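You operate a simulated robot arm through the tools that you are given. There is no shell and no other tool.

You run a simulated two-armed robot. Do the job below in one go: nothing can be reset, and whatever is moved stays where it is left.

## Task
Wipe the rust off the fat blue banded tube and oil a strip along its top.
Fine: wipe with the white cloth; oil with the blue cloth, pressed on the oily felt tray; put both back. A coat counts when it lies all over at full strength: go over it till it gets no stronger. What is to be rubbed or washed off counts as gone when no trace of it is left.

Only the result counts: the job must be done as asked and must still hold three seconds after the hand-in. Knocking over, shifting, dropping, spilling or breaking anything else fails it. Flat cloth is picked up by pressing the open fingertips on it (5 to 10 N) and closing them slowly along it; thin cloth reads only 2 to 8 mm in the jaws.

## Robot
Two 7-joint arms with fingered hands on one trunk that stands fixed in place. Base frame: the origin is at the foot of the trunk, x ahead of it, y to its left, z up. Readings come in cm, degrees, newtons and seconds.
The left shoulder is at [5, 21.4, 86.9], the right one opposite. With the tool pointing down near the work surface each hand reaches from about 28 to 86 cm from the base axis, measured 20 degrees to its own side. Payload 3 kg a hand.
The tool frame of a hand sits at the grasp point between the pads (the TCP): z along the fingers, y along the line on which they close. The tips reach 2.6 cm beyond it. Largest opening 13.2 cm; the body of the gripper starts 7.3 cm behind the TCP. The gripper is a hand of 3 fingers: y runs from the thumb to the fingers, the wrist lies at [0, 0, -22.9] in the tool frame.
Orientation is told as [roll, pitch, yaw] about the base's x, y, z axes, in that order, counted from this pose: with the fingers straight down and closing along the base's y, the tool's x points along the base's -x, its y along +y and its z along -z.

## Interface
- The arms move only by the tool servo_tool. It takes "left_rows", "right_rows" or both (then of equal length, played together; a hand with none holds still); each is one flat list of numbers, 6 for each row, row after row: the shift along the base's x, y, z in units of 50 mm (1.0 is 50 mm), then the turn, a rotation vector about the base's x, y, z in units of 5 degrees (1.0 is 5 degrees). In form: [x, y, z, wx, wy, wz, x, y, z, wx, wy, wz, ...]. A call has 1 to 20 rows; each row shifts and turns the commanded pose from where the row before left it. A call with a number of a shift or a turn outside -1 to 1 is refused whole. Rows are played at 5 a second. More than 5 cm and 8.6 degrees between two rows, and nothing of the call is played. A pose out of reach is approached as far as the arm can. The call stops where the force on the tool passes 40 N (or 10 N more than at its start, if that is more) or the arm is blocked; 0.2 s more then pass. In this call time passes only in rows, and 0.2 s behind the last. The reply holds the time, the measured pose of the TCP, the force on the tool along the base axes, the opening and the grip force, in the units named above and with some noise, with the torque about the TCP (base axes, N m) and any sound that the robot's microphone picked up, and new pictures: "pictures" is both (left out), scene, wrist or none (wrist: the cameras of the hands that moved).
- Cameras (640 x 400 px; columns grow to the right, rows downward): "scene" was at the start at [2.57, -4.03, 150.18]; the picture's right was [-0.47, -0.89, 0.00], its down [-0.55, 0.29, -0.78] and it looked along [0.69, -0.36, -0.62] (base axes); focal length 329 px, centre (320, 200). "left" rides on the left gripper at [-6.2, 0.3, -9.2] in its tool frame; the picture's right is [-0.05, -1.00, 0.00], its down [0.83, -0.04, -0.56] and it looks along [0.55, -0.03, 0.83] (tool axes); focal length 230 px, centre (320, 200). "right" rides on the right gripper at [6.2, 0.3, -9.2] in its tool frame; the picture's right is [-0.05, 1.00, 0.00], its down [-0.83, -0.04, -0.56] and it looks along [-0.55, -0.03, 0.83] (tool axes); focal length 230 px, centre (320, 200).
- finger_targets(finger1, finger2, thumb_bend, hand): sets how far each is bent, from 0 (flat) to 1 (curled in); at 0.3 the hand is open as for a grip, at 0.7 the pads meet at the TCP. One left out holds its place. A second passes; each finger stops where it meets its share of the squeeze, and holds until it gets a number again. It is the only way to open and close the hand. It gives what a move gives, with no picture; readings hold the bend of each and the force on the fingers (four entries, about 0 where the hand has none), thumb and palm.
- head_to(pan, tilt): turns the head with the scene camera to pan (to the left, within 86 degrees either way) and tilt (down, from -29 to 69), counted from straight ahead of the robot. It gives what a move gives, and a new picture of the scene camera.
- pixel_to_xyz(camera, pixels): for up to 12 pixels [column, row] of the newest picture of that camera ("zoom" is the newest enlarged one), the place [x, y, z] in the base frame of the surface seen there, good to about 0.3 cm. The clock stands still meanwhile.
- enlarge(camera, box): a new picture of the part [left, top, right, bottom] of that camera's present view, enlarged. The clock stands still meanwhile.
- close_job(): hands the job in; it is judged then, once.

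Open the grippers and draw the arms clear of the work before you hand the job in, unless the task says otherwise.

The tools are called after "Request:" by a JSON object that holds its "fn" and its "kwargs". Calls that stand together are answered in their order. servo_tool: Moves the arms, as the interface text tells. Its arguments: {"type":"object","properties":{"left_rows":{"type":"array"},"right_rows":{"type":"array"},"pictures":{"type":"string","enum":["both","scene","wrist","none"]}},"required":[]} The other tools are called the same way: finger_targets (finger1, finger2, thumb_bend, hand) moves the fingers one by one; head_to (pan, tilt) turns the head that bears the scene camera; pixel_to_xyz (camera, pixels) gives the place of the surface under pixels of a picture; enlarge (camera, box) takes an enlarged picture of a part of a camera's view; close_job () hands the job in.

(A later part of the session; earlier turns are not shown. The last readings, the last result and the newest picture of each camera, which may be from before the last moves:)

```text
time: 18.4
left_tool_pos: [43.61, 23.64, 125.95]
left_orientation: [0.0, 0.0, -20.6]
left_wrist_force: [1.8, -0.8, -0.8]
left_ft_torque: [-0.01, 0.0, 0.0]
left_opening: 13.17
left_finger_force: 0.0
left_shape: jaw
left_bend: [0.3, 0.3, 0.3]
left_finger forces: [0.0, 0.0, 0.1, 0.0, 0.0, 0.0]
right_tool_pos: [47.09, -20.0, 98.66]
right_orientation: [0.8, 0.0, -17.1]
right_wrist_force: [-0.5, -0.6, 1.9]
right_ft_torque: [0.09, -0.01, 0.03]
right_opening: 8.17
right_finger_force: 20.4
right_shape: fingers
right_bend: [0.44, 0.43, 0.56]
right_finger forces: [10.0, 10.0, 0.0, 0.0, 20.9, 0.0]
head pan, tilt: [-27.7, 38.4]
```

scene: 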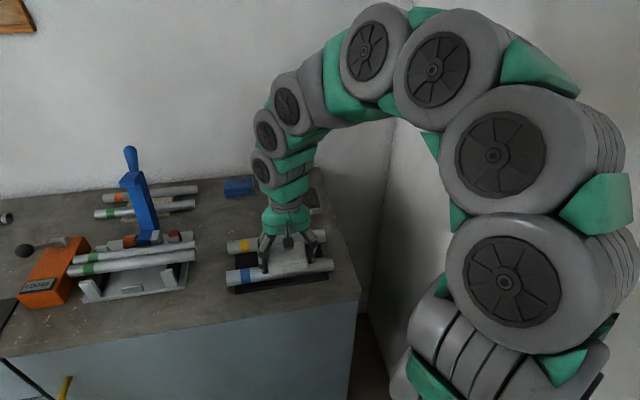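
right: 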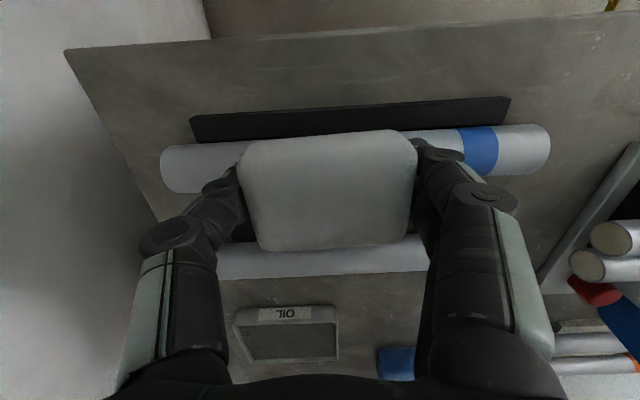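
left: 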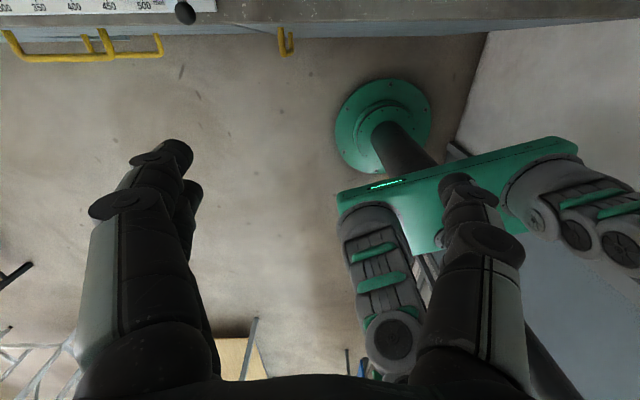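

The tube stays put; the force fell to about 2–3 N as the pad seated. I press 1 mm deeper and stroke the whole rust length back and forth.

Request:
{"fn": "servo_tool", "kwargs": {"right_rows": [0, 0, -0.024, 0, 0, 0, -0.058, -0.191, 0, 0, 0, 0, -0.058, -0.191, 0, 0, 0, 0, -0.058, -0.191, 0, 0, 0, 0, -0.058, -0.191, 0, 0, 0, 0], "pictures": "none"}}

Request:
{"fn": "servo_tool", "kwargs": {"right_rows": [0.058, 0.191, 0, 0, 0, 0, 0.058, 0.191, 0, 0, 0, 0, 0.058, 0.191, 0, 0, 0, 0, 0.058, 0.191, 0, 0, 0, 0, 0.058, 0.191, 0, 0, 0, 0, 0.058, 0.191, 0, 0, 0, 0, 0.058, 0.191, 0, 0, 0, 0, 0.058, 0.191, 0, 0, 0, 0], "pictures": "wrist"}}

```text
time: 19.6
left_tool_pos: [43.52, 23.46, 125.96]
left_orientation: [0.1, 0.0, -20.6]
left_wrist_force: [-0.1, -0.1, -0.3]
left_ft_torque: [-0.01, 0.03, -0.01]
left_opening: 13.2
left_finger_force: 0.1
left_shape: jaw
left_bend: [0.3, 0.3, 0.3]
left_finger forces: [0.1, 0.0, 0.0, 0.1, 0.1, 0.0]
right_tool_pos: [46.04, -23.65, 98.67]
right_orientation: [0.8, -0.1, -17.3]
right_wrist_force: [0.1, 3.0, 12.9]
right_ft_torque: [-0.24, 0.12, 0.0]
right_opening: 8.2
right_finger_force: 24.8
right_shape: fingers
right_bend: [0.43, 0.42, 0.57]
right_finger forces: [10.0, 10.2, 0.0, 0.0, 29.5, 0.0]
head pan, tilt: [-27.7, 38.4]
stopped in row 5 (right hand): the force on the tool passed its limit at 44 N (the readings are from after the stop); the commanded pose is now the measured one
```

```text
time: 21.4
left_tool_pos: [43.55, 23.63, 125.96]
left_orientation: [0.0, 0.0, -20.6]
left_wrist_force: [-0.7, 0.1, 0.0]
left_ft_torque: [0.0, 0.01, 0.01]
left_opening: 13.19
left_finger_force: 0.1
left_shape: jaw
left_bend: [0.3, 0.3, 0.3]
left_finger forces: [0.0, 0.0, 0.1, 0.0, 0.0, 0.1]
right_tool_pos: [48.22, -15.67, 98.68]
right_orientation: [0.8, -0.1, -17.2]
right_wrist_force: [-1.1, -2.3, 5.5]
right_ft_torque: [0.14, -0.06, 0.01]
right_opening: 8.21
right_finger_force: 20.1
right_shape: fingers
right_bend: [0.45, 0.44, 0.56]
right_finger forces: [9.7, 9.7, 0.0, 0.0, 21.8, 0.0]
head pan, tilt: [-27.7, 38.4]
```

right: 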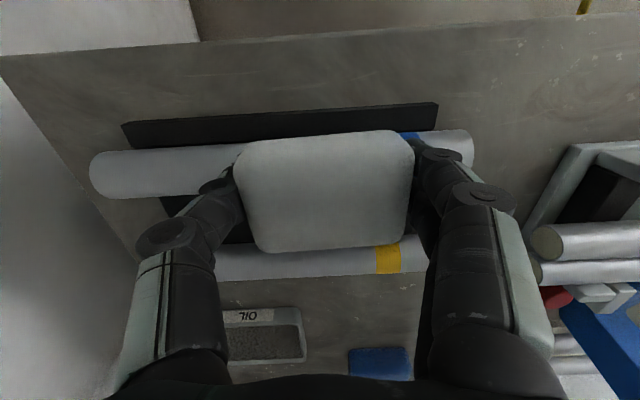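

The left part of the tube now shows no rust at (100–235,165), so wiping works. I lift the pad and look at what remains.

Request:
{"fn": "servo_tool", "kwargs": {"right_rows": [0, 0, 0.6, 0, 0, 0, 0.1, 0, 0.6, 0, 0, 0, 0.3, 0, 0.6, 0, 0, 0, 0.2, -0.2, 0.6, 0, 0, 0], "pictures": "wrist"}}

Request:
{"fn": "enlarge", "kwargs": {"camera": "right", "box": [150, 30, 450, 170]}}

```text
time: 22.4
left_tool_pos: [43.48, 23.64, 126.05]
left_orientation: [0.1, 0.0, -20.7]
left_wrist_force: [0.4, -0.2, 0.1]
left_ft_torque: [0.0, -0.01, 0.02]
left_opening: 13.19
left_finger_force: 0.1
left_shape: jaw
left_bend: [0.3, 0.3, 0.3]
left_finger forces: [0.0, 0.0, 0.1, 0.1, 0.1, 0.0]
right_tool_pos: [51.33, -16.96, 110.44]
right_orientation: [0.9, -0.3, -17.3]
right_wrist_force: [1.0, -0.3, -0.4]
right_ft_torque: [-0.02, -0.02, 0.01]
right_opening: 8.22
right_finger_force: 21.4
right_shape: fingers
right_bend: [0.44, 0.44, 0.56]
right_finger forces: [10.3, 10.3, 0.1, 0.0, 20.6, 0.1]
head pan, tilt: [-27.7, 38.4]
```

right: 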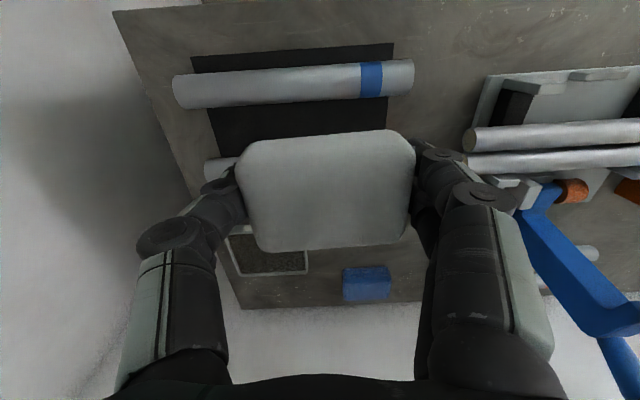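

```text
2.13 times, centred on (300, 100) of right
```

zoom: 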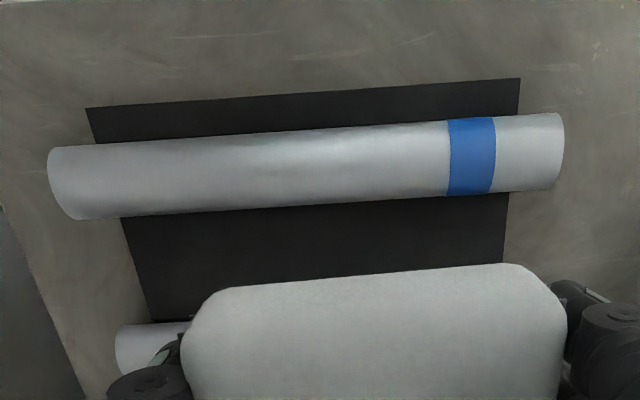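

No rust is visible from above. I check more closely for traces from both cameras and whether the tube stayed in place.

Request:
{"fn": "enlarge", "kwargs": {"camera": "right", "box": [165, 50, 295, 120]}}

Request:
{"fn": "enlarge", "kwargs": {"camera": "right", "box": [290, 45, 420, 115]}}

Request:
{"fn": "enlarge", "kwargs": {"camera": "scene", "box": [220, 230, 340, 300]}}

Request:
{"fn": "pixel_to_xyz", "kwargs": {"camera": "right", "pixels": [[200, 80], [200, 91], [200, 104], [300, 71], [300, 83], [300, 96], [400, 64], [400, 75], [400, 89]]}}

```text
4.92 times, centred on (230, 85) of right
```

zoom: 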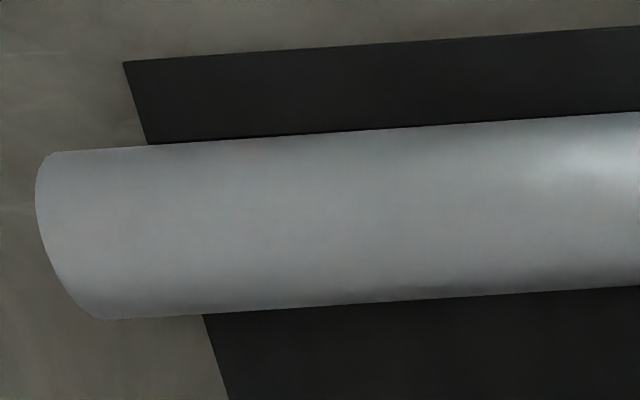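

```text
4.92 times, centred on (355, 80) of right
```

zoom: 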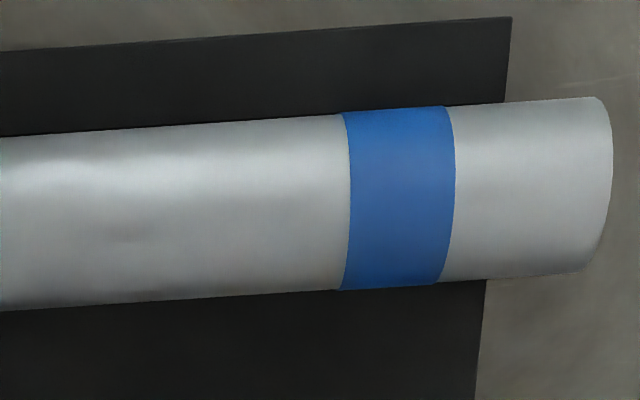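

```text
5.33 times, centred on (280, 265) of scene
```

zoom: 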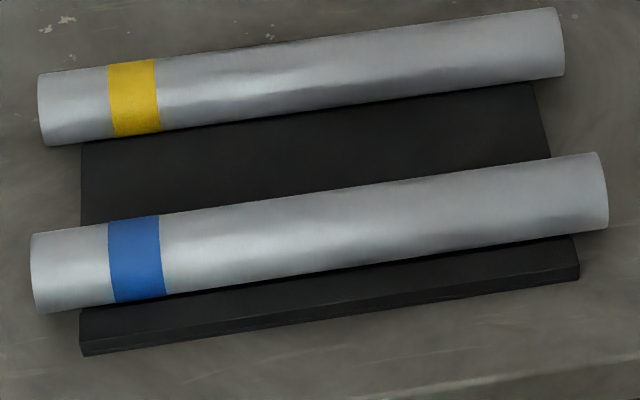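

```text
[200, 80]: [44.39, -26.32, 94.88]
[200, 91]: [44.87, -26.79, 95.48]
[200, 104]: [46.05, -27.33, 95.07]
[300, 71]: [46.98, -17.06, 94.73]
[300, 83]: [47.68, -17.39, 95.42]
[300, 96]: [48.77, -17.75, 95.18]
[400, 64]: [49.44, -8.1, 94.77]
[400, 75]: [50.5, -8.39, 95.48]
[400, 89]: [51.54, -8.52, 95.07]
```

The tube has not shifted and the rust looks gone from both views. For safety I give it one more pass over the rust length: back over it and down to near contact.

Request:
{"fn": "servo_tool", "kwargs": {"right_rows": [-0.43, -0.3, -0.4, 0, 0, 0, -0.43, -0.3, -0.4, 0, 0, 0, 0, 0, -0.5, 0, 0, 0, 0, 0, -0.5, 0, 0, 0, 0, 0, -0.4, 0, 0, 0], "pictures": "none"}}

Request:
{"fn": "servo_tool", "kwargs": {"right_rows": [0, 0, -0.07, 0, 0, 0, 0, 0, -0.07, 0, 0, 0], "pictures": "none"}}

```text
time: 23.6
left_tool_pos: [43.63, 23.46, 126.02]
left_orientation: [0.0, 0.0, -20.7]
left_wrist_force: [0.2, -0.6, -0.3]
left_ft_torque: [0.01, 0.02, 0.01]
left_opening: 13.19
left_finger_force: 0.1
left_shape: jaw
left_bend: [0.3, 0.3, 0.3]
left_finger forces: [0.0, 0.1, 0.1, 0.1, 0.1, 0.1]
right_tool_pos: [46.91, -19.9, 99.5]
right_orientation: [0.8, -0.1, -17.2]
right_wrist_force: [0.6, 0.7, 0.1]
right_ft_torque: [-0.03, 0.01, 0.01]
right_opening: 8.19
right_finger_force: 20.0
right_shape: fingers
right_bend: [0.44, 0.44, 0.56]
right_finger forces: [10.2, 10.1, 0.0, 0.0, 20.3, 0.0]
head pan, tilt: [-27.7, 38.4]
```

```text
time: 24.2
left_tool_pos: [43.6, 23.55, 125.9]
left_orientation: [0.0, 0.0, -20.5]
left_wrist_force: [-0.5, 0.2, 0.1]
left_ft_torque: [0.0, 0.0, -0.01]
left_opening: 13.2
left_finger_force: 0.1
left_shape: jaw
left_bend: [0.3, 0.3, 0.3]
left_finger forces: [0.0, 0.0, 0.1, 0.1, 0.0, 0.0]
right_tool_pos: [47.0, -19.85, 98.79]
right_orientation: [0.8, 0.0, -17.3]
right_wrist_force: [0.1, 0.3, -0.4]
right_ft_torque: [-0.01, 0.01, 0.0]
right_opening: 8.18
right_finger_force: 20.1
right_shape: fingers
right_bend: [0.44, 0.44, 0.56]
right_finger forces: [10.4, 10.2, 0.0, 0.0, 20.4, 0.0]
head pan, tilt: [-27.7, 38.4]
```

Near contact at z≈98.75. I press down 1.5 mm more and read.

Request:
{"fn": "servo_tool", "kwargs": {"right_rows": [0, 0, -0.03, 0, 0, 0], "pictures": "none"}}

Request:
{"fn": "servo_tool", "kwargs": {"right_rows": [-0.058, -0.191, 0, 0, 0, 0, -0.058, -0.191, 0, 0, 0, 0, -0.058, -0.191, 0, 0, 0, 0, 0.058, 0.191, 0, 0, 0, 0, 0.058, 0.191, 0, 0, 0, 0, 0.058, 0.191, 0, 0, 0, 0, 0.058, 0.191, 0, 0, 0, 0, 0.058, 0.191, 0, 0, 0, 0, 0.058, 0.191, 0, 0, 0, 0, 0.058, 0.191, 0, 0, 0, 0], "pictures": "none"}}

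```text
time: 24.6
left_tool_pos: [43.39, 23.62, 126.05]
left_orientation: [0.0, 0.0, -20.5]
left_wrist_force: [0.4, 0.1, 0.9]
left_ft_torque: [0.02, 0.02, 0.0]
left_opening: 13.19
left_finger_force: 0.1
left_shape: jaw
left_bend: [0.3, 0.3, 0.3]
left_finger forces: [0.0, 0.1, 0.0, 0.0, 0.0, 0.0]
right_tool_pos: [46.98, -19.77, 98.78]
right_orientation: [0.7, -0.1, -17.2]
right_wrist_force: [-0.9, 0.7, -0.3]
right_ft_torque: [0.02, -0.01, 0.02]
right_opening: 8.19
right_finger_force: 20.1
right_shape: fingers
right_bend: [0.44, 0.44, 0.56]
right_finger forces: [10.4, 10.2, 0.1, 0.1, 20.4, 0.0]
head pan, tilt: [-27.7, 38.4]
```

```text
time: 26.8
left_tool_pos: [43.55, 23.58, 126.02]
left_orientation: [0.0, 0.0, -20.6]
left_wrist_force: [0.3, 0.0, 0.0]
left_ft_torque: [0.01, -0.02, 0.01]
left_opening: 13.17
left_finger_force: 0.1
left_shape: jaw
left_bend: [0.3, 0.3, 0.3]
left_finger forces: [0.1, 0.1, 0.0, 0.0, 0.0, 0.1]
right_tool_pos: [48.07, -16.09, 98.89]
right_orientation: [0.8, -0.2, -17.2]
right_wrist_force: [0.3, -0.6, 1.1]
right_ft_torque: [0.04, -0.02, 0.0]
right_opening: 8.19
right_finger_force: 20.5
right_shape: fingers
right_bend: [0.44, 0.44, 0.56]
right_finger forces: [10.1, 10.0, 0.0, 0.1, 21.0, 0.1]
head pan, tilt: [-27.7, 38.4]
```

Barely touching (1 N). I press another 1.5 mm and stroke back over the rust length.

Request:
{"fn": "servo_tool", "kwargs": {"right_rows": [0, 0, -0.03, 0, 0, 0], "pictures": "none"}}

Request:
{"fn": "servo_tool", "kwargs": {"right_rows": [-0.058, -0.191, 0, 0, 0, 0, -0.058, -0.191, 0, 0, 0, 0, -0.058, -0.191, 0, 0, 0, 0, -0.058, -0.191, 0, 0, 0, 0, -0.058, -0.191, 0, 0, 0, 0, -0.058, -0.191, 0, 0, 0, 0, -0.058, -0.191, 0, 0, 0, 0], "pictures": "none"}}

```text
time: 27.2
left_tool_pos: [43.49, 23.61, 126.05]
left_orientation: [0.0, 0.0, -20.6]
left_wrist_force: [-0.3, -0.5, 0.7]
left_ft_torque: [-0.01, -0.05, 0.0]
left_opening: 13.19
left_finger_force: 0.1
left_shape: jaw
left_bend: [0.3, 0.3, 0.3]
left_finger forces: [0.0, 0.0, 0.0, 0.0, 0.0, 0.1]
right_tool_pos: [48.17, -15.92, 98.56]
right_orientation: [0.9, -0.2, -17.3]
right_wrist_force: [-2.8, 0.0, 26.4]
right_ft_torque: [-0.44, 0.18, -0.05]
right_opening: 8.21
right_finger_force: 28.5
right_shape: fingers
right_bend: [0.44, 0.44, 0.56]
right_finger forces: [9.5, 9.4, 0.0, 0.0, 38.3, 0.1]
head pan, tilt: [-27.7, 38.4]
```

```text
time: 28.1
left_tool_pos: [43.49, 23.5, 125.96]
left_orientation: [0.0, 0.0, -20.6]
left_wrist_force: [0.9, 0.2, -0.4]
left_ft_torque: [0.03, -0.02, -0.01]
left_opening: 13.19
left_finger_force: 0.1
left_shape: jaw
left_bend: [0.3, 0.3, 0.3]
left_finger forces: [0.2, 0.1, 0.0, 0.0, 0.0, 0.1]
right_tool_pos: [47.31, -19.11, 98.53]
right_orientation: [0.9, -0.4, -17.3]
right_wrist_force: [0.6, 4.0, 14.2]
right_ft_torque: [-0.4, 0.13, 0.01]
right_opening: 8.15
right_finger_force: 27.3
right_shape: fingers
right_bend: [0.43, 0.42, 0.57]
right_finger forces: [10.1, 10.2, 0.1, 0.0, 33.6, 0.0]
head pan, tilt: [-27.7, 38.4]
stopped in row 4 (right hand): the force on the tool passed its limit at 40 N (the readings are from after the stop); the commanded pose is now the measured one
```

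26 N was a bit much and stopped at 40 N. I ease 0.7 mm and finish the stroke in both directions.

Request:
{"fn": "servo_tool", "kwargs": {"right_rows": [0, 0, 0.014, 0, 0, 0, -0.058, -0.191, 0, 0, 0, 0, -0.058, -0.191, 0, 0, 0, 0, -0.058, -0.191, 0, 0, 0, 0], "pictures": "none"}}

Request:
{"fn": "servo_tool", "kwargs": {"right_rows": [0.058, 0.191, 0, 0, 0, 0, 0.058, 0.191, 0, 0, 0, 0, 0.058, 0.191, 0, 0, 0, 0, 0.058, 0.191, 0, 0, 0, 0, 0.058, 0.191, 0, 0, 0, 0, 0.058, 0.191, 0, 0, 0, 0, 0.058, 0.191, 0, 0, 0, 0], "pictures": "none"}}

```text
time: 29.1
left_tool_pos: [43.5, 23.54, 126.05]
left_orientation: [0.0, 0.0, -20.7]
left_wrist_force: [0.0, 0.7, 0.5]
left_ft_torque: [-0.03, 0.02, -0.03]
left_opening: 13.21
left_finger_force: 0.0
left_shape: jaw
left_bend: [0.3, 0.3, 0.3]
left_finger forces: [0.0, 0.0, 0.1, 0.0, 0.1, 0.0]
right_tool_pos: [46.44, -21.85, 98.68]
right_orientation: [0.9, -0.2, -17.3]
right_wrist_force: [0.3, 1.1, 1.6]
right_ft_torque: [0.08, 0.0, -0.03]
right_opening: 8.21
right_finger_force: 20.1
right_shape: fingers
right_bend: [0.43, 0.43, 0.56]
right_finger forces: [10.1, 10.1, 0.0, 0.1, 20.3, 0.1]
head pan, tilt: [-27.7, 38.4]
```

```text
time: 30.7
left_tool_pos: [43.44, 23.57, 125.97]
left_orientation: [0.0, 0.0, -20.6]
left_wrist_force: [0.5, -0.5, 0.2]
left_ft_torque: [0.02, 0.0, -0.02]
left_opening: 13.2
left_finger_force: 0.1
left_shape: jaw
left_bend: [0.3, 0.3, 0.3]
left_finger forces: [0.0, 0.0, 0.0, 0.0, 0.0, 0.0]
right_tool_pos: [48.49, -15.3, 98.72]
right_orientation: [0.8, -0.2, -17.3]
right_wrist_force: [-0.6, -3.6, 11.1]
right_ft_torque: [-0.2, 0.04, -0.01]
right_opening: 8.22
right_finger_force: 22.4
right_shape: fingers
right_bend: [0.44, 0.43, 0.56]
right_finger forces: [9.1, 9.2, 0.1, 0.0, 26.5, 0.0]
head pan, tilt: [-27.7, 38.4]
```

Second pass done at about 10 N. I lift and inspect the tube again.

Request:
{"fn": "servo_tool", "kwargs": {"right_rows": [0, 0, 0.6, 0, 0, 0, 0.1, 0, 0.6, 0, 0, 0, 0.3, 0, 0.6, 0, 0, 0, 0.2, -0.2, 0.6, 0, 0, 0], "pictures": "wrist"}}

Request:
{"fn": "enlarge", "kwargs": {"camera": "right", "box": [160, 30, 430, 160]}}

Request:
{"fn": "enlarge", "kwargs": {"camera": "scene", "box": [220, 230, 340, 300]}}

```text
time: 31.7
left_tool_pos: [43.43, 23.48, 125.99]
left_orientation: [0.0, 0.0, -20.7]
left_wrist_force: [0.6, -1.4, 0.4]
left_ft_torque: [0.0, 0.02, 0.0]
left_opening: 13.2
left_finger_force: 0.0
left_shape: jaw
left_bend: [0.3, 0.3, 0.3]
left_finger forces: [0.0, 0.0, 0.0, 0.1, 0.0, 0.1]
right_tool_pos: [51.52, -16.3, 110.66]
right_orientation: [0.9, -0.3, -17.2]
right_wrist_force: [0.1, -0.8, -0.5]
right_ft_torque: [0.03, 0.02, 0.0]
right_opening: 8.21
right_finger_force: 20.8
right_shape: fingers
right_bend: [0.44, 0.43, 0.56]
right_finger forces: [10.1, 10.1, 0.0, 0.0, 20.3, 0.0]
head pan, tilt: [-27.7, 38.4]
```

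right: 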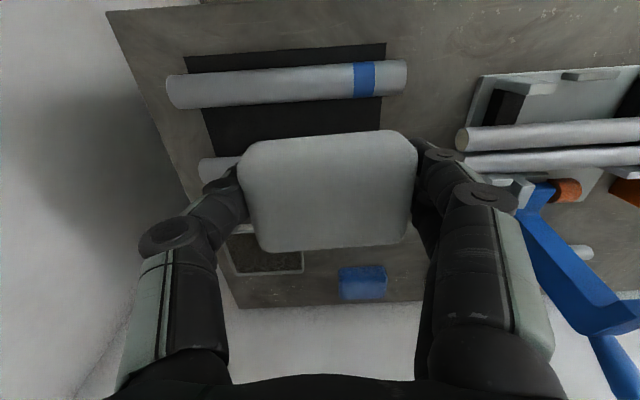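

```text
2.37 times, centred on (295, 95) of right
```

zoom: 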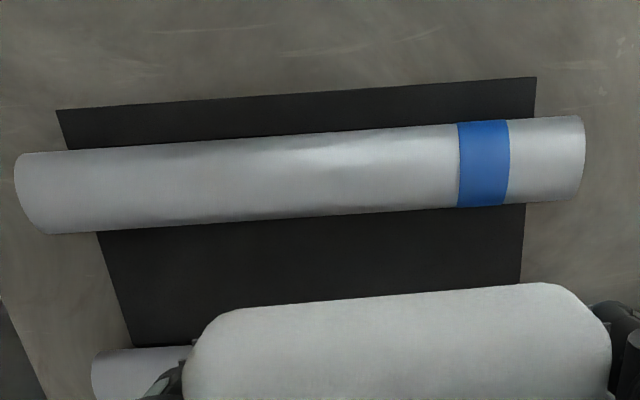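

```text
5.33 times, centred on (280, 265) of scene
```

zoom: 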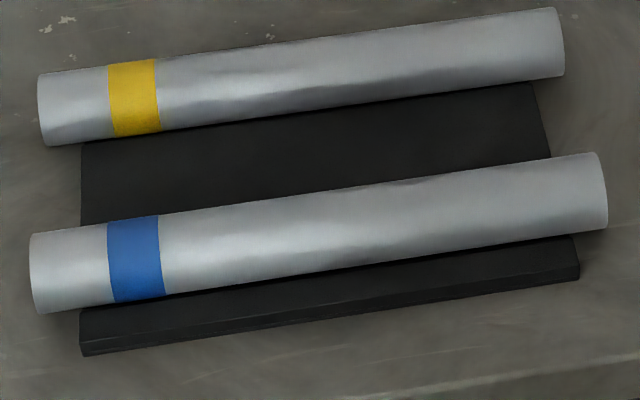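

The tube is clean from both views. Now I carry the white pad back over its old place at (70,-15.6), turning the yaw back 2°.

Request:
{"fn": "servo_tool", "kwargs": {"right_rows": [0.613, 0.011, 0, 0, 0, -0.1, 0.613, 0.011, 0, 0, 0, -0.1, 0.613, 0.011, 0, 0, 0, -0.1, 0.613, 0.011, -0.3, 0, 0, -0.1, 0.613, 0.011, -0.3, 0, 0, 0, 0.613, 0.011, -0.3, 0, 0, 0, 0, 0, -0.4, 0, 0, 0, 0, 0, -0.4, 0, 0, 0, 0, 0, -0.4, 0, 0, 0], "pictures": "both"}}

```text
time: 33.7
left_tool_pos: [43.52, 23.63, 126.16]
left_orientation: [0.0, 0.1, -20.6]
left_wrist_force: [0.3, 0.1, -0.4]
left_ft_torque: [0.03, 0.04, -0.01]
left_opening: 13.2
left_finger_force: 0.2
left_shape: jaw
left_bend: [0.3, 0.3, 0.3]
left_finger forces: [0.0, 0.0, 0.0, 0.0, 0.1, 0.0]
right_tool_pos: [69.73, -15.79, 99.98]
right_orientation: [0.9, -0.2, -19.4]
right_wrist_force: [0.7, 0.1, -0.1]
right_ft_torque: [0.0, 0.01, 0.0]
right_opening: 8.16
right_finger_force: 20.1
right_shape: fingers
right_bend: [0.44, 0.43, 0.56]
right_finger forces: [10.1, 10.0, 0.0, 0.0, 20.1, 0.0]
head pan, tilt: [-27.7, 38.4]
```

scene: 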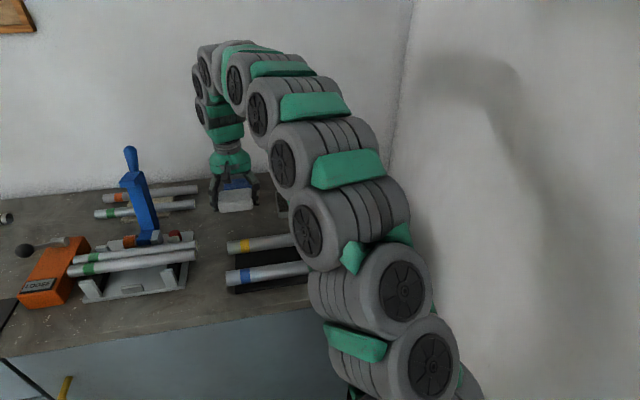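
right: 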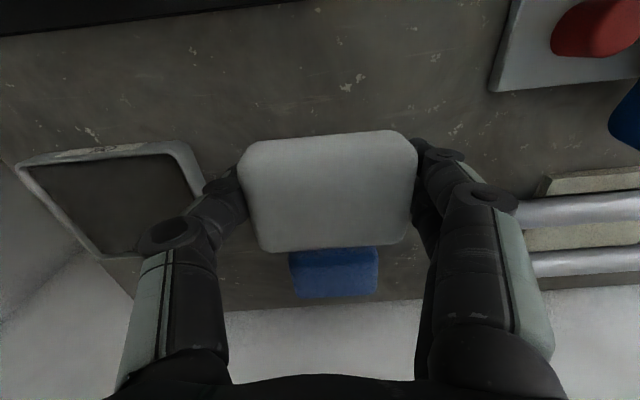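

The hand is at (69.7,-15.8,100) over the pad's place. I go down to about z=95.8 then in small steps until the table is felt.

Request:
{"fn": "servo_tool", "kwargs": {"right_rows": [0.02, 0, -0.4, 0, 0, 0, 0, 0, -0.4, 0, 0, 0], "pictures": "none"}}

Request:
{"fn": "servo_tool", "kwargs": {"right_rows": [0, 0, -0.06, 0, 0, 0], "pictures": "none"}}

Request:
{"fn": "servo_tool", "kwargs": {"right_rows": [0, 0, -0.04, 0, 0, 0], "pictures": "none"}}

```text
time: 34.3
left_tool_pos: [43.6, 23.55, 126.02]
left_orientation: [-0.1, 0.1, -20.6]
left_wrist_force: [-0.1, 0.0, 0.6]
left_ft_torque: [0.0, 0.0, 0.0]
left_opening: 13.19
left_finger_force: 0.0
left_shape: jaw
left_bend: [0.3, 0.3, 0.3]
left_finger forces: [0.0, 0.0, 0.0, 0.0, 0.0, 0.0]
right_tool_pos: [69.86, -15.71, 96.17]
right_orientation: [0.9, -0.1, -19.3]
right_wrist_force: [-0.1, -0.5, -0.1]
right_ft_torque: [0.0, 0.0, 0.01]
right_opening: 8.2
right_finger_force: 19.9
right_shape: fingers
right_bend: [0.44, 0.43, 0.56]
right_finger forces: [10.1, 10.0, 0.0, 0.0, 20.2, 0.0]
head pan, tilt: [-27.7, 38.4]
```

```text
time: 34.7
left_tool_pos: [43.5, 23.53, 125.91]
left_orientation: [0.0, 0.0, -20.6]
left_wrist_force: [0.3, 0.2, -0.1]
left_ft_torque: [-0.02, -0.01, 0.02]
left_opening: 13.21
left_finger_force: 0.1
left_shape: jaw
left_bend: [0.3, 0.3, 0.3]
left_finger forces: [0.1, 0.0, 0.1, 0.0, 0.0, 0.1]
right_tool_pos: [69.81, -15.8, 95.8]
right_orientation: [0.9, -0.2, -19.3]
right_wrist_force: [-0.1, 0.7, -0.8]
right_ft_torque: [-0.02, 0.0, 0.0]
right_opening: 8.17
right_finger_force: 20.0
right_shape: fingers
right_bend: [0.44, 0.43, 0.56]
right_finger forces: [10.0, 10.0, 0.0, 0.0, 20.1, 0.0]
head pan, tilt: [-27.7, 38.4]
```

```text
time: 35.1
left_tool_pos: [43.6, 23.61, 126.14]
left_orientation: [0.0, 0.0, -20.6]
left_wrist_force: [0.1, -0.5, -0.9]
left_ft_torque: [-0.01, 0.02, 0.0]
left_opening: 13.17
left_finger_force: 0.1
left_shape: jaw
left_bend: [0.3, 0.3, 0.3]
left_finger forces: [0.0, 0.0, 0.1, 0.0, 0.0, 0.0]
right_tool_pos: [69.89, -15.91, 95.6]
right_orientation: [0.9, -0.1, -19.3]
right_wrist_force: [0.0, 0.5, -0.5]
right_ft_torque: [0.01, 0.0, 0.0]
right_opening: 8.2
right_finger_force: 20.3
right_shape: fingers
right_bend: [0.44, 0.43, 0.56]
right_finger forces: [10.1, 10.0, 0.0, 0.0, 20.1, 0.0]
head pan, tilt: [-27.7, 38.4]
```

Still free at z=95.6; I continue in 1.5–2 mm steps.

Request:
{"fn": "servo_tool", "kwargs": {"right_rows": [0, 0, -0.04, 0, 0, 0], "pictures": "none"}}

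Request:
{"fn": "servo_tool", "kwargs": {"right_rows": [0, 0, -0.03, 0, 0, 0], "pictures": "none"}}

Request:
{"fn": "servo_tool", "kwargs": {"right_rows": [0, 0, -0.03, 0, 0, 0], "pictures": "none"}}

```text
time: 35.5
left_tool_pos: [43.41, 23.66, 126.0]
left_orientation: [0.0, 0.0, -20.5]
left_wrist_force: [0.1, -0.6, -0.3]
left_ft_torque: [0.01, -0.02, -0.03]
left_opening: 13.2
left_finger_force: 0.1
left_shape: jaw
left_bend: [0.3, 0.3, 0.3]
left_finger forces: [0.0, 0.0, 0.0, 0.1, 0.0, 0.1]
right_tool_pos: [69.89, -15.79, 95.34]
right_orientation: [0.8, -0.2, -19.2]
right_wrist_force: [-0.5, 0.0, -0.5]
right_ft_torque: [-0.01, 0.0, 0.02]
right_opening: 8.17
right_finger_force: 20.1
right_shape: fingers
right_bend: [0.44, 0.43, 0.56]
right_finger forces: [10.2, 9.9, 0.0, 0.0, 20.1, 0.0]
head pan, tilt: [-27.7, 38.4]
```

```text
time: 35.9
left_tool_pos: [43.46, 23.55, 126.11]
left_orientation: [-0.1, -0.1, -20.6]
left_wrist_force: [-0.3, -0.1, 0.1]
left_ft_torque: [-0.05, -0.02, 0.04]
left_opening: 13.17
left_finger_force: 0.1
left_shape: jaw
left_bend: [0.3, 0.3, 0.3]
left_finger forces: [0.1, 0.0, 0.0, 0.1, 0.1, 0.1]
right_tool_pos: [69.9, -15.81, 95.21]
right_orientation: [0.9, -0.2, -19.3]
right_wrist_force: [-1.2, -0.3, -0.5]
right_ft_torque: [0.01, 0.0, 0.03]
right_opening: 8.18
right_finger_force: 20.0
right_shape: fingers
right_bend: [0.44, 0.43, 0.56]
right_finger forces: [10.1, 10.0, 0.0, 0.0, 20.2, 0.0]
head pan, tilt: [-27.7, 38.4]
```

```text
time: 36.3
left_tool_pos: [43.53, 23.58, 125.97]
left_orientation: [0.1, 0.0, -20.6]
left_wrist_force: [-0.1, 0.0, -0.1]
left_ft_torque: [-0.01, -0.01, -0.01]
left_opening: 13.18
left_finger_force: 0.1
left_shape: jaw
left_bend: [0.3, 0.3, 0.3]
left_finger forces: [0.1, 0.0, 0.1, 0.0, 0.0, 0.1]
right_tool_pos: [69.78, -15.83, 95.22]
right_orientation: [0.9, -0.3, -19.3]
right_wrist_force: [-0.1, 0.8, 8.8]
right_ft_torque: [-0.03, 0.05, -0.03]
right_opening: 8.2
right_finger_force: 22.7
right_shape: fingers
right_bend: [0.44, 0.43, 0.56]
right_finger forces: [10.2, 10.1, 0.0, 0.1, 25.0, 0.0]
head pan, tilt: [-27.7, 38.4]
```

The pad stands on the table (8.8 N, hardly any torque). I open the fingers to let go.

Request:
{"fn": "finger_targets", "kwargs": {"hand": "right", "finger1": 0.37, "finger2": 0.37, "thumb_bend": 0.42}}

Request:
{"fn": "servo_tool", "kwargs": {"right_rows": [0, 0, 0.3, 0, 0, 0, 0, 0, 0.5, 0, 0, 0, 0, 0, 0.6, 0, 0, 0], "pictures": "both"}}

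```text
time: 37.2
left_tool_pos: [43.56, 23.44, 126.06]
left_orientation: [0.0, 0.0, -20.5]
left_wrist_force: [-0.3, 0.6, 0.5]
left_ft_torque: [0.02, 0.01, 0.02]
left_opening: 13.2
left_finger_force: 0.0
left_shape: jaw
left_bend: [0.3, 0.3, 0.3]
left_finger forces: [0.0, 0.0, 0.1, 0.0, 0.1, 0.1]
right_tool_pos: [69.91, -15.93, 95.12]
right_orientation: [1.0, -0.4, -19.3]
right_wrist_force: [-0.4, -0.2, -0.1]
right_ft_torque: [0.01, -0.02, -0.02]
right_opening: 10.26
right_finger_force: 0.0
right_shape: fingers
right_bend: [0.37, 0.37, 0.42]
right_finger forces: [0.1, 0.0, 0.0, 0.0, 0.1, 0.1]
head pan, tilt: [-27.7, 38.4]
stopped (right hand): the force on the tool passed its limit at 40 N (the readings are from after the stop); the commanded pose is now the measured one
```

```text
time: 38.0
left_tool_pos: [43.52, 23.56, 125.98]
left_orientation: [0.1, 0.0, -20.6]
left_wrist_force: [-0.5, 0.6, 0.5]
left_ft_torque: [-0.02, -0.01, -0.01]
left_opening: 13.16
left_finger_force: 0.1
left_shape: jaw
left_bend: [0.3, 0.3, 0.3]
left_finger forces: [0.0, 0.1, 0.1, 0.0, 0.0, 0.0]
right_tool_pos: [69.75, -15.94, 102.25]
right_orientation: [0.9, -0.4, -19.2]
right_wrist_force: [0.2, 0.0, -0.5]
right_ft_torque: [0.01, -0.02, 0.02]
right_opening: 10.25
right_finger_force: 0.1
right_shape: fingers
right_bend: [0.37, 0.37, 0.42]
right_finger forces: [0.0, 0.1, 0.0, 0.0, 0.0, 0.0]
head pan, tilt: [-27.7, 38.4]
```

scene: 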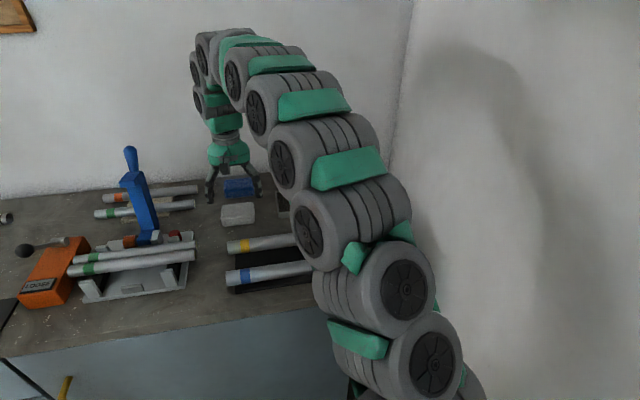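
right: 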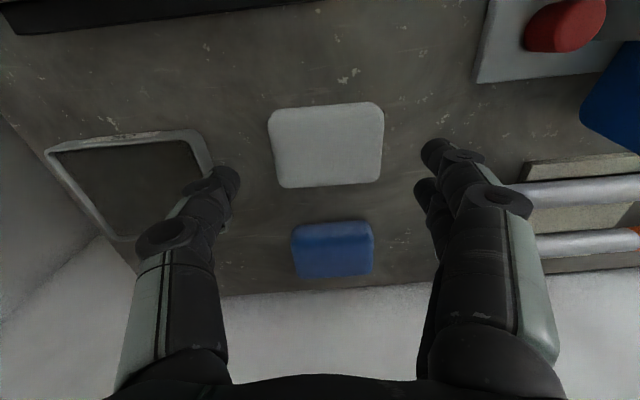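

The white pad lies at (326,145) much as before. I measure it and the blue pad again.

Request:
{"fn": "pixel_to_xyz", "kwargs": {"camera": "right", "pixels": [[274, 115], [376, 108], [378, 172], [284, 180], [297, 233], [365, 226], [368, 262], [302, 266], [332, 250], [332, 232], [180, 160], [120, 170]]}}

Request:
{"fn": "enlarge", "kwargs": {"camera": "right", "box": [240, 80, 420, 290]}}

```text
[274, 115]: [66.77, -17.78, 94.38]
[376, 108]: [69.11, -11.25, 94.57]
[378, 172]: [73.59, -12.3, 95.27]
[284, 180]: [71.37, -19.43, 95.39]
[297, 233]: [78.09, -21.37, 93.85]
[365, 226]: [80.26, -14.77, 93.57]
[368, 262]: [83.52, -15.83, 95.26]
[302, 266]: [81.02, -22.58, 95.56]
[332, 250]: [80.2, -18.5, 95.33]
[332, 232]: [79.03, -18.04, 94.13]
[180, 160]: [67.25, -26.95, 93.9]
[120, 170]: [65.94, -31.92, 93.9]
```

```text
1.90 times, centred on (330, 185) of right
```

zoom: 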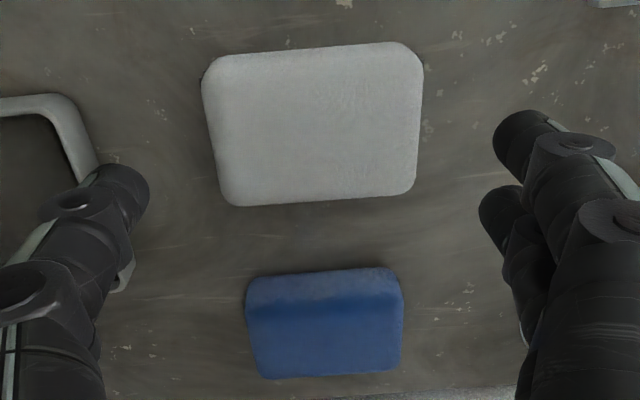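

White pad is back within about 4 mm. The blue pad's centre is near (81.2,-18.7); that needs the hand leaning back about 15° for reach. I check how close the tube ends at (508,197) and (540,250) are to where the fingers will go.

Request:
{"fn": "pixel_to_xyz", "kwargs": {"camera": "right", "pixels": [[515, 195], [545, 247], [525, 172], [545, 200], [560, 243], [300, 285]]}}

Request:
{"fn": "pixel_to_xyz", "kwargs": {"camera": "scene", "pixels": [[195, 187], [193, 203], [185, 205], [198, 190]]}}

```text
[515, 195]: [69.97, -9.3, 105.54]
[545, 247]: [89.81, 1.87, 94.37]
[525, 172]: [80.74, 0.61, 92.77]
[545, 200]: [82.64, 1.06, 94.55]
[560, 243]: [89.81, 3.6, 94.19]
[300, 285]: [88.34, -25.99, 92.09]
```

```text
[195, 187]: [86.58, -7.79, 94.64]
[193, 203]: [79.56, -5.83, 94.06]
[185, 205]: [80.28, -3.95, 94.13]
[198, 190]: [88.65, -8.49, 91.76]
```

Tube ends are 5 cm clear of the finger path. I move toward the blue pad staying at z≈103 and lean the hand back 15° on the way.

Request:
{"fn": "servo_tool", "kwargs": {"right_rows": [0.572, -0.138, 0.05, -0.2925, -0.688, 0, 0.572, -0.138, 0.05, -0.2925, -0.688, 0, 0.572, -0.138, 0.05, -0.2925, -0.688, 0, 0.572, -0.138, 0.05, -0.2925, -0.688, 0], "pictures": "both"}}

```text
time: 39.0
left_tool_pos: [43.5, 23.54, 126.11]
left_orientation: [0.0, 0.0, -20.6]
left_wrist_force: [-0.7, -0.7, 0.0]
left_ft_torque: [0.02, 0.04, -0.01]
left_opening: 13.19
left_finger_force: 0.1
left_shape: jaw
left_bend: [0.3, 0.3, 0.3]
left_finger forces: [0.0, 0.0, 0.0, 0.0, 0.0, 0.1]
right_tool_pos: [81.42, -18.5, 103.39]
right_orientation: [0.0, -15.3, -19.1]
right_wrist_force: [0.5, -0.6, 0.3]
right_ft_torque: [0.0, 0.04, 0.0]
right_opening: 10.25
right_finger_force: 0.0
right_shape: fingers
right_bend: [0.37, 0.37, 0.42]
right_finger forces: [0.0, 0.0, 0.0, 0.1, 0.0, 0.0]
head pan, tilt: [-27.7, 38.4]
```

scene: 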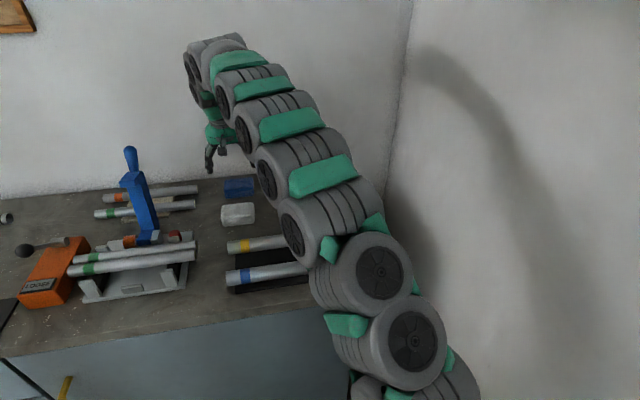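
right: 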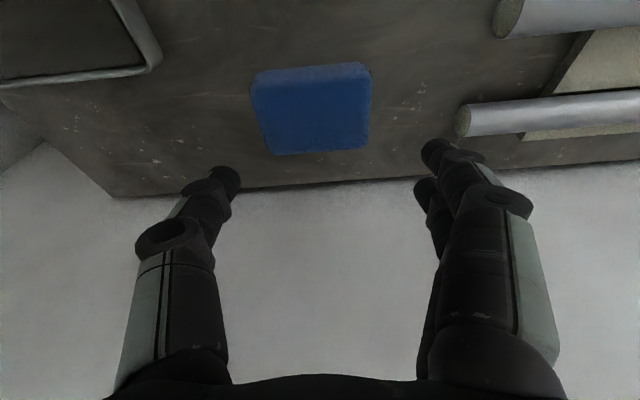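

Orientation is now leaning 15.3° and the pad is well seen at (315,108). I measure its top corners.

Request:
{"fn": "pixel_to_xyz", "kwargs": {"camera": "right", "pixels": [[260, 90], [366, 80], [364, 145], [276, 150], [315, 115], [315, 72], [256, 80], [362, 68], [290, 152], [240, 120], [385, 110]]}}

Request:
{"fn": "enlarge", "kwargs": {"camera": "right", "box": [220, 40, 420, 180]}}

```text
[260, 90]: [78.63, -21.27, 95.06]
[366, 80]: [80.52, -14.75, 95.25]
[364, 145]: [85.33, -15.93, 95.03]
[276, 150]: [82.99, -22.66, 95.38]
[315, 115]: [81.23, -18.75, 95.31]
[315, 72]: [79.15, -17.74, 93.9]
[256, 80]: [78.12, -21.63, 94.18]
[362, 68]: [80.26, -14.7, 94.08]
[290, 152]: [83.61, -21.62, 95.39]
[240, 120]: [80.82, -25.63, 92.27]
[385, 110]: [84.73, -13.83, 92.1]
```

```text
2.86 times, centred on (320, 110) of right
```

zoom: 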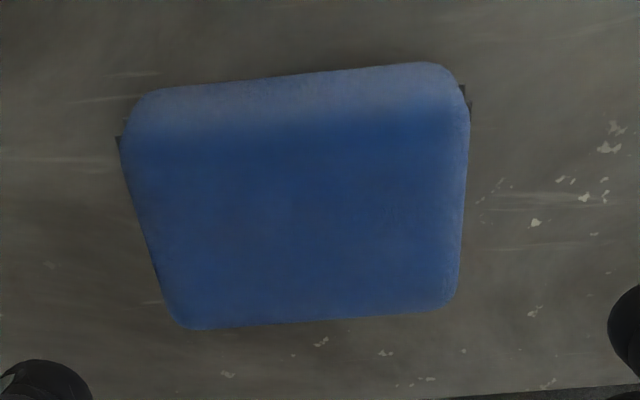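

Blue pad centre is (81.8,-18.6), top 95.2. The hand is placed right (leaning tips reach slightly ahead). I set the fingers evenly and lower to z≈95.4.

Request:
{"fn": "finger_targets", "kwargs": {"hand": "right", "finger1": 0.39, "finger2": 0.39, "thumb_bend": 0.39}}

Request:
{"fn": "servo_tool", "kwargs": {"right_rows": [0, 0, -0.4, 0, 0, 0, 0, 0, -0.4, 0, 0, 0, 0, 0, -0.4, 0, 0, 0, 0, 0, -0.3, 0, 0, 0], "pictures": "both"}}

```text
time: 40.0
left_tool_pos: [43.51, 23.57, 126.01]
left_orientation: [0.0, 0.1, -20.6]
left_wrist_force: [0.5, 0.1, 0.8]
left_ft_torque: [0.0, -0.01, -0.01]
left_opening: 13.19
left_finger_force: 0.1
left_shape: jaw
left_bend: [0.3, 0.3, 0.3]
left_finger forces: [0.0, 0.0, 0.0, 0.1, 0.0, 0.1]
right_tool_pos: [81.37, -18.46, 103.28]
right_orientation: [0.0, -15.3, -19.1]
right_wrist_force: [0.3, 0.1, 0.0]
right_ft_torque: [-0.04, -0.02, 0.01]
right_opening: 10.49
right_finger_force: 0.1
right_shape: fingers
right_bend: [0.39, 0.39, 0.39]
right_finger forces: [0.0, 0.0, 0.0, 0.0, 0.0, 0.0]
head pan, tilt: [-27.7, 38.4]
```

```text
time: 41.0
left_tool_pos: [43.53, 23.6, 126.05]
left_orientation: [0.0, 0.1, -20.5]
left_wrist_force: [0.0, -0.9, 0.3]
left_ft_torque: [-0.01, -0.02, 0.0]
left_opening: 13.19
left_finger_force: 0.1
left_shape: jaw
left_bend: [0.3, 0.3, 0.3]
left_finger forces: [0.0, 0.0, 0.0, 0.0, 0.0, 0.0]
right_tool_pos: [81.38, -18.75, 95.65]
right_orientation: [0.0, -15.3, -19.0]
right_wrist_force: [0.0, -0.1, 0.1]
right_ft_torque: [0.03, 0.01, -0.01]
right_opening: 10.51
right_finger_force: 0.0
right_shape: fingers
right_bend: [0.39, 0.39, 0.39]
right_finger forces: [0.1, 0.1, 0.0, 0.0, 0.0, 0.1]
head pan, tilt: [-27.7, 38.4]
```

scene: 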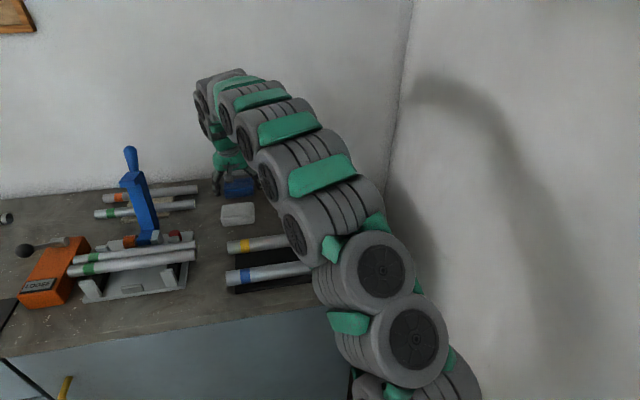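
right: 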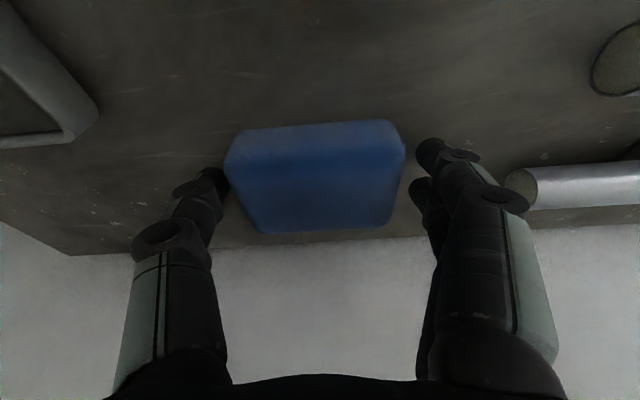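

The pad sits between thumb (215,185) and fingers (425,160). I lower 3 mm more and close in steps.

Request:
{"fn": "servo_tool", "kwargs": {"right_rows": [0, 0, -0.06, 0, 0, 0], "pictures": "none"}}

Request:
{"fn": "finger_targets", "kwargs": {"hand": "right", "finger1": 0.5, "finger2": 0.5, "thumb_bend": 0.47}}

```text
time: 41.4
left_tool_pos: [43.4, 23.66, 126.08]
left_orientation: [0.1, 0.0, -20.7]
left_wrist_force: [0.5, 0.0, 0.3]
left_ft_torque: [0.0, -0.01, -0.02]
left_opening: 13.19
left_finger_force: 0.1
left_shape: jaw
left_bend: [0.3, 0.3, 0.3]
left_finger forces: [0.1, 0.0, 0.1, 0.0, 0.0, 0.0]
right_tool_pos: [81.33, -18.7, 95.28]
right_orientation: [-0.1, -15.3, -19.1]
right_wrist_force: [0.3, 0.2, 1.1]
right_ft_torque: [-0.02, 0.0, -0.02]
right_opening: 10.51
right_finger_force: 0.1
right_shape: fingers
right_bend: [0.39, 0.39, 0.39]
right_finger forces: [0.0, 0.0, 0.1, 0.0, 0.0, 0.1]
head pan, tilt: [-27.7, 38.4]
```

```text
time: 42.4
left_tool_pos: [43.47, 23.65, 125.97]
left_orientation: [0.0, 0.0, -20.5]
left_wrist_force: [-0.5, -0.4, -0.6]
left_ft_torque: [-0.01, -0.03, 0.03]
left_opening: 13.16
left_finger_force: 0.0
left_shape: jaw
left_bend: [0.3, 0.3, 0.3]
left_finger forces: [0.1, 0.1, 0.0, 0.1, 0.0, 0.0]
right_tool_pos: [81.31, -18.69, 95.48]
right_orientation: [0.0, -15.4, -19.1]
right_wrist_force: [2.1, 1.2, 16.9]
right_ft_torque: [1.01, -0.29, -0.09]
right_opening: 8.64
right_finger_force: 11.7
right_shape: fingers
right_bend: [0.46, 0.45, 0.46]
right_finger forces: [17.2, 3.4, 0.0, 0.0, 3.3, 0.0]
head pan, tilt: [-27.7, 38.4]
```

Finger 1 reads 17 N with an upward push of 17 N: its tip touches the table as the hand leans. I open slightly, raise 5 mm and close again.

Request:
{"fn": "finger_targets", "kwargs": {"hand": "right", "finger1": 0.4, "finger2": 0.4, "thumb_bend": 0.4}}

Request:
{"fn": "servo_tool", "kwargs": {"right_rows": [0, 0, 0.1, 0, 0, 0], "pictures": "wrist"}}

```text
time: 43.4
left_tool_pos: [43.58, 23.71, 126.09]
left_orientation: [0.0, 0.0, -20.5]
left_wrist_force: [-0.1, -0.2, -0.2]
left_ft_torque: [0.02, 0.0, 0.0]
left_opening: 13.17
left_finger_force: 0.1
left_shape: jaw
left_bend: [0.3, 0.3, 0.3]
left_finger forces: [0.0, 0.0, 0.0, 0.1, 0.0, 0.1]
right_tool_pos: [81.4, -18.68, 95.51]
right_orientation: [-0.1, -15.4, -19.1]
right_wrist_force: [1.5, -5.7, 21.5]
right_ft_torque: [0.85, -0.33, -0.18]
right_opening: 9.51
right_finger_force: 10.0
right_shape: fingers
right_bend: [0.46, 0.4, 0.4]
right_finger forces: [20.8, 0.0, 0.1, 0.0, 0.0, 0.0]
head pan, tilt: [-27.7, 38.4]
```

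```text
time: 43.8
left_tool_pos: [43.46, 23.54, 126.16]
left_orientation: [0.0, 0.0, -20.6]
left_wrist_force: [-0.6, 1.4, 0.9]
left_ft_torque: [0.02, -0.01, 0.03]
left_opening: 13.18
left_finger_force: 0.0
left_shape: jaw
left_bend: [0.3, 0.3, 0.3]
left_finger forces: [0.0, 0.1, 0.0, 0.1, 0.1, 0.0]
right_tool_pos: [81.28, -18.51, 95.65]
right_orientation: [-0.1, -15.3, -19.1]
right_wrist_force: [0.2, 0.2, 0.9]
right_ft_torque: [-0.02, 0.01, -0.02]
right_opening: 10.12
right_finger_force: 0.0
right_shape: fingers
right_bend: [0.4, 0.4, 0.4]
right_finger forces: [0.0, 0.0, 0.1, 0.1, 0.0, 0.0]
head pan, tilt: [-27.7, 38.4]
```

right: 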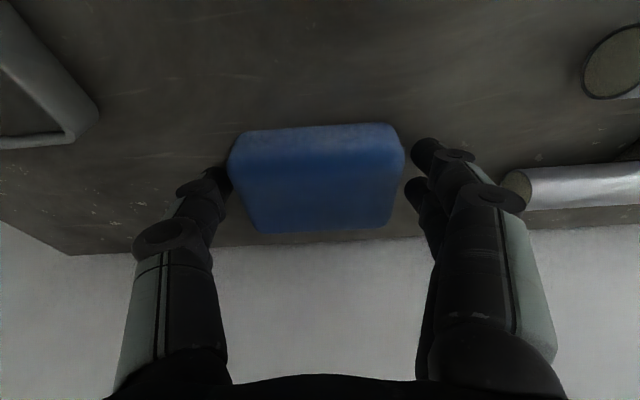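

Freed at z=95.65. I raise another 3 mm and close gently again.

Request:
{"fn": "servo_tool", "kwargs": {"right_rows": [0, 0, 0.06, 0, 0, 0], "pictures": "none"}}

Request:
{"fn": "finger_targets", "kwargs": {"hand": "right", "finger1": 0.5, "finger2": 0.5, "thumb_bend": 0.48}}

```text
time: 44.2
left_tool_pos: [43.56, 23.58, 125.99]
left_orientation: [0.0, 0.0, -20.6]
left_wrist_force: [-0.1, -0.1, 1.0]
left_ft_torque: [0.01, -0.03, 0.0]
left_opening: 13.19
left_finger_force: 0.0
left_shape: jaw
left_bend: [0.3, 0.3, 0.3]
left_finger forces: [0.1, 0.0, 0.0, 0.0, 0.0, 0.0]
right_tool_pos: [81.22, -18.62, 96.21]
right_orientation: [-0.1, -15.3, -19.1]
right_wrist_force: [-1.1, -0.5, 0.3]
right_ft_torque: [-0.01, -0.03, -0.03]
right_opening: 10.08
right_finger_force: 0.1
right_shape: fingers
right_bend: [0.4, 0.4, 0.4]
right_finger forces: [0.1, 0.0, 0.0, 0.0, 0.0, 0.0]
head pan, tilt: [-27.7, 38.4]
```

```text
time: 45.2
left_tool_pos: [43.51, 23.46, 125.86]
left_orientation: [0.0, 0.0, -20.5]
left_wrist_force: [0.3, 0.2, 0.0]
left_ft_torque: [-0.02, 0.0, 0.01]
left_opening: 13.21
left_finger_force: 0.0
left_shape: jaw
left_bend: [0.3, 0.3, 0.3]
left_finger forces: [0.0, 0.0, 0.0, 0.1, 0.1, 0.1]
right_tool_pos: [81.39, -18.65, 96.23]
right_orientation: [-0.1, -15.3, -19.1]
right_wrist_force: [-0.7, 0.8, 0.3]
right_ft_torque: [0.0, -0.01, 0.01]
right_opening: 8.4
right_finger_force: 5.0
right_shape: fingers
right_bend: [0.46, 0.46, 0.46]
right_finger forces: [2.6, 2.6, 0.0, 0.0, 5.4, 0.0]
head pan, tilt: [-27.7, 38.4]
```

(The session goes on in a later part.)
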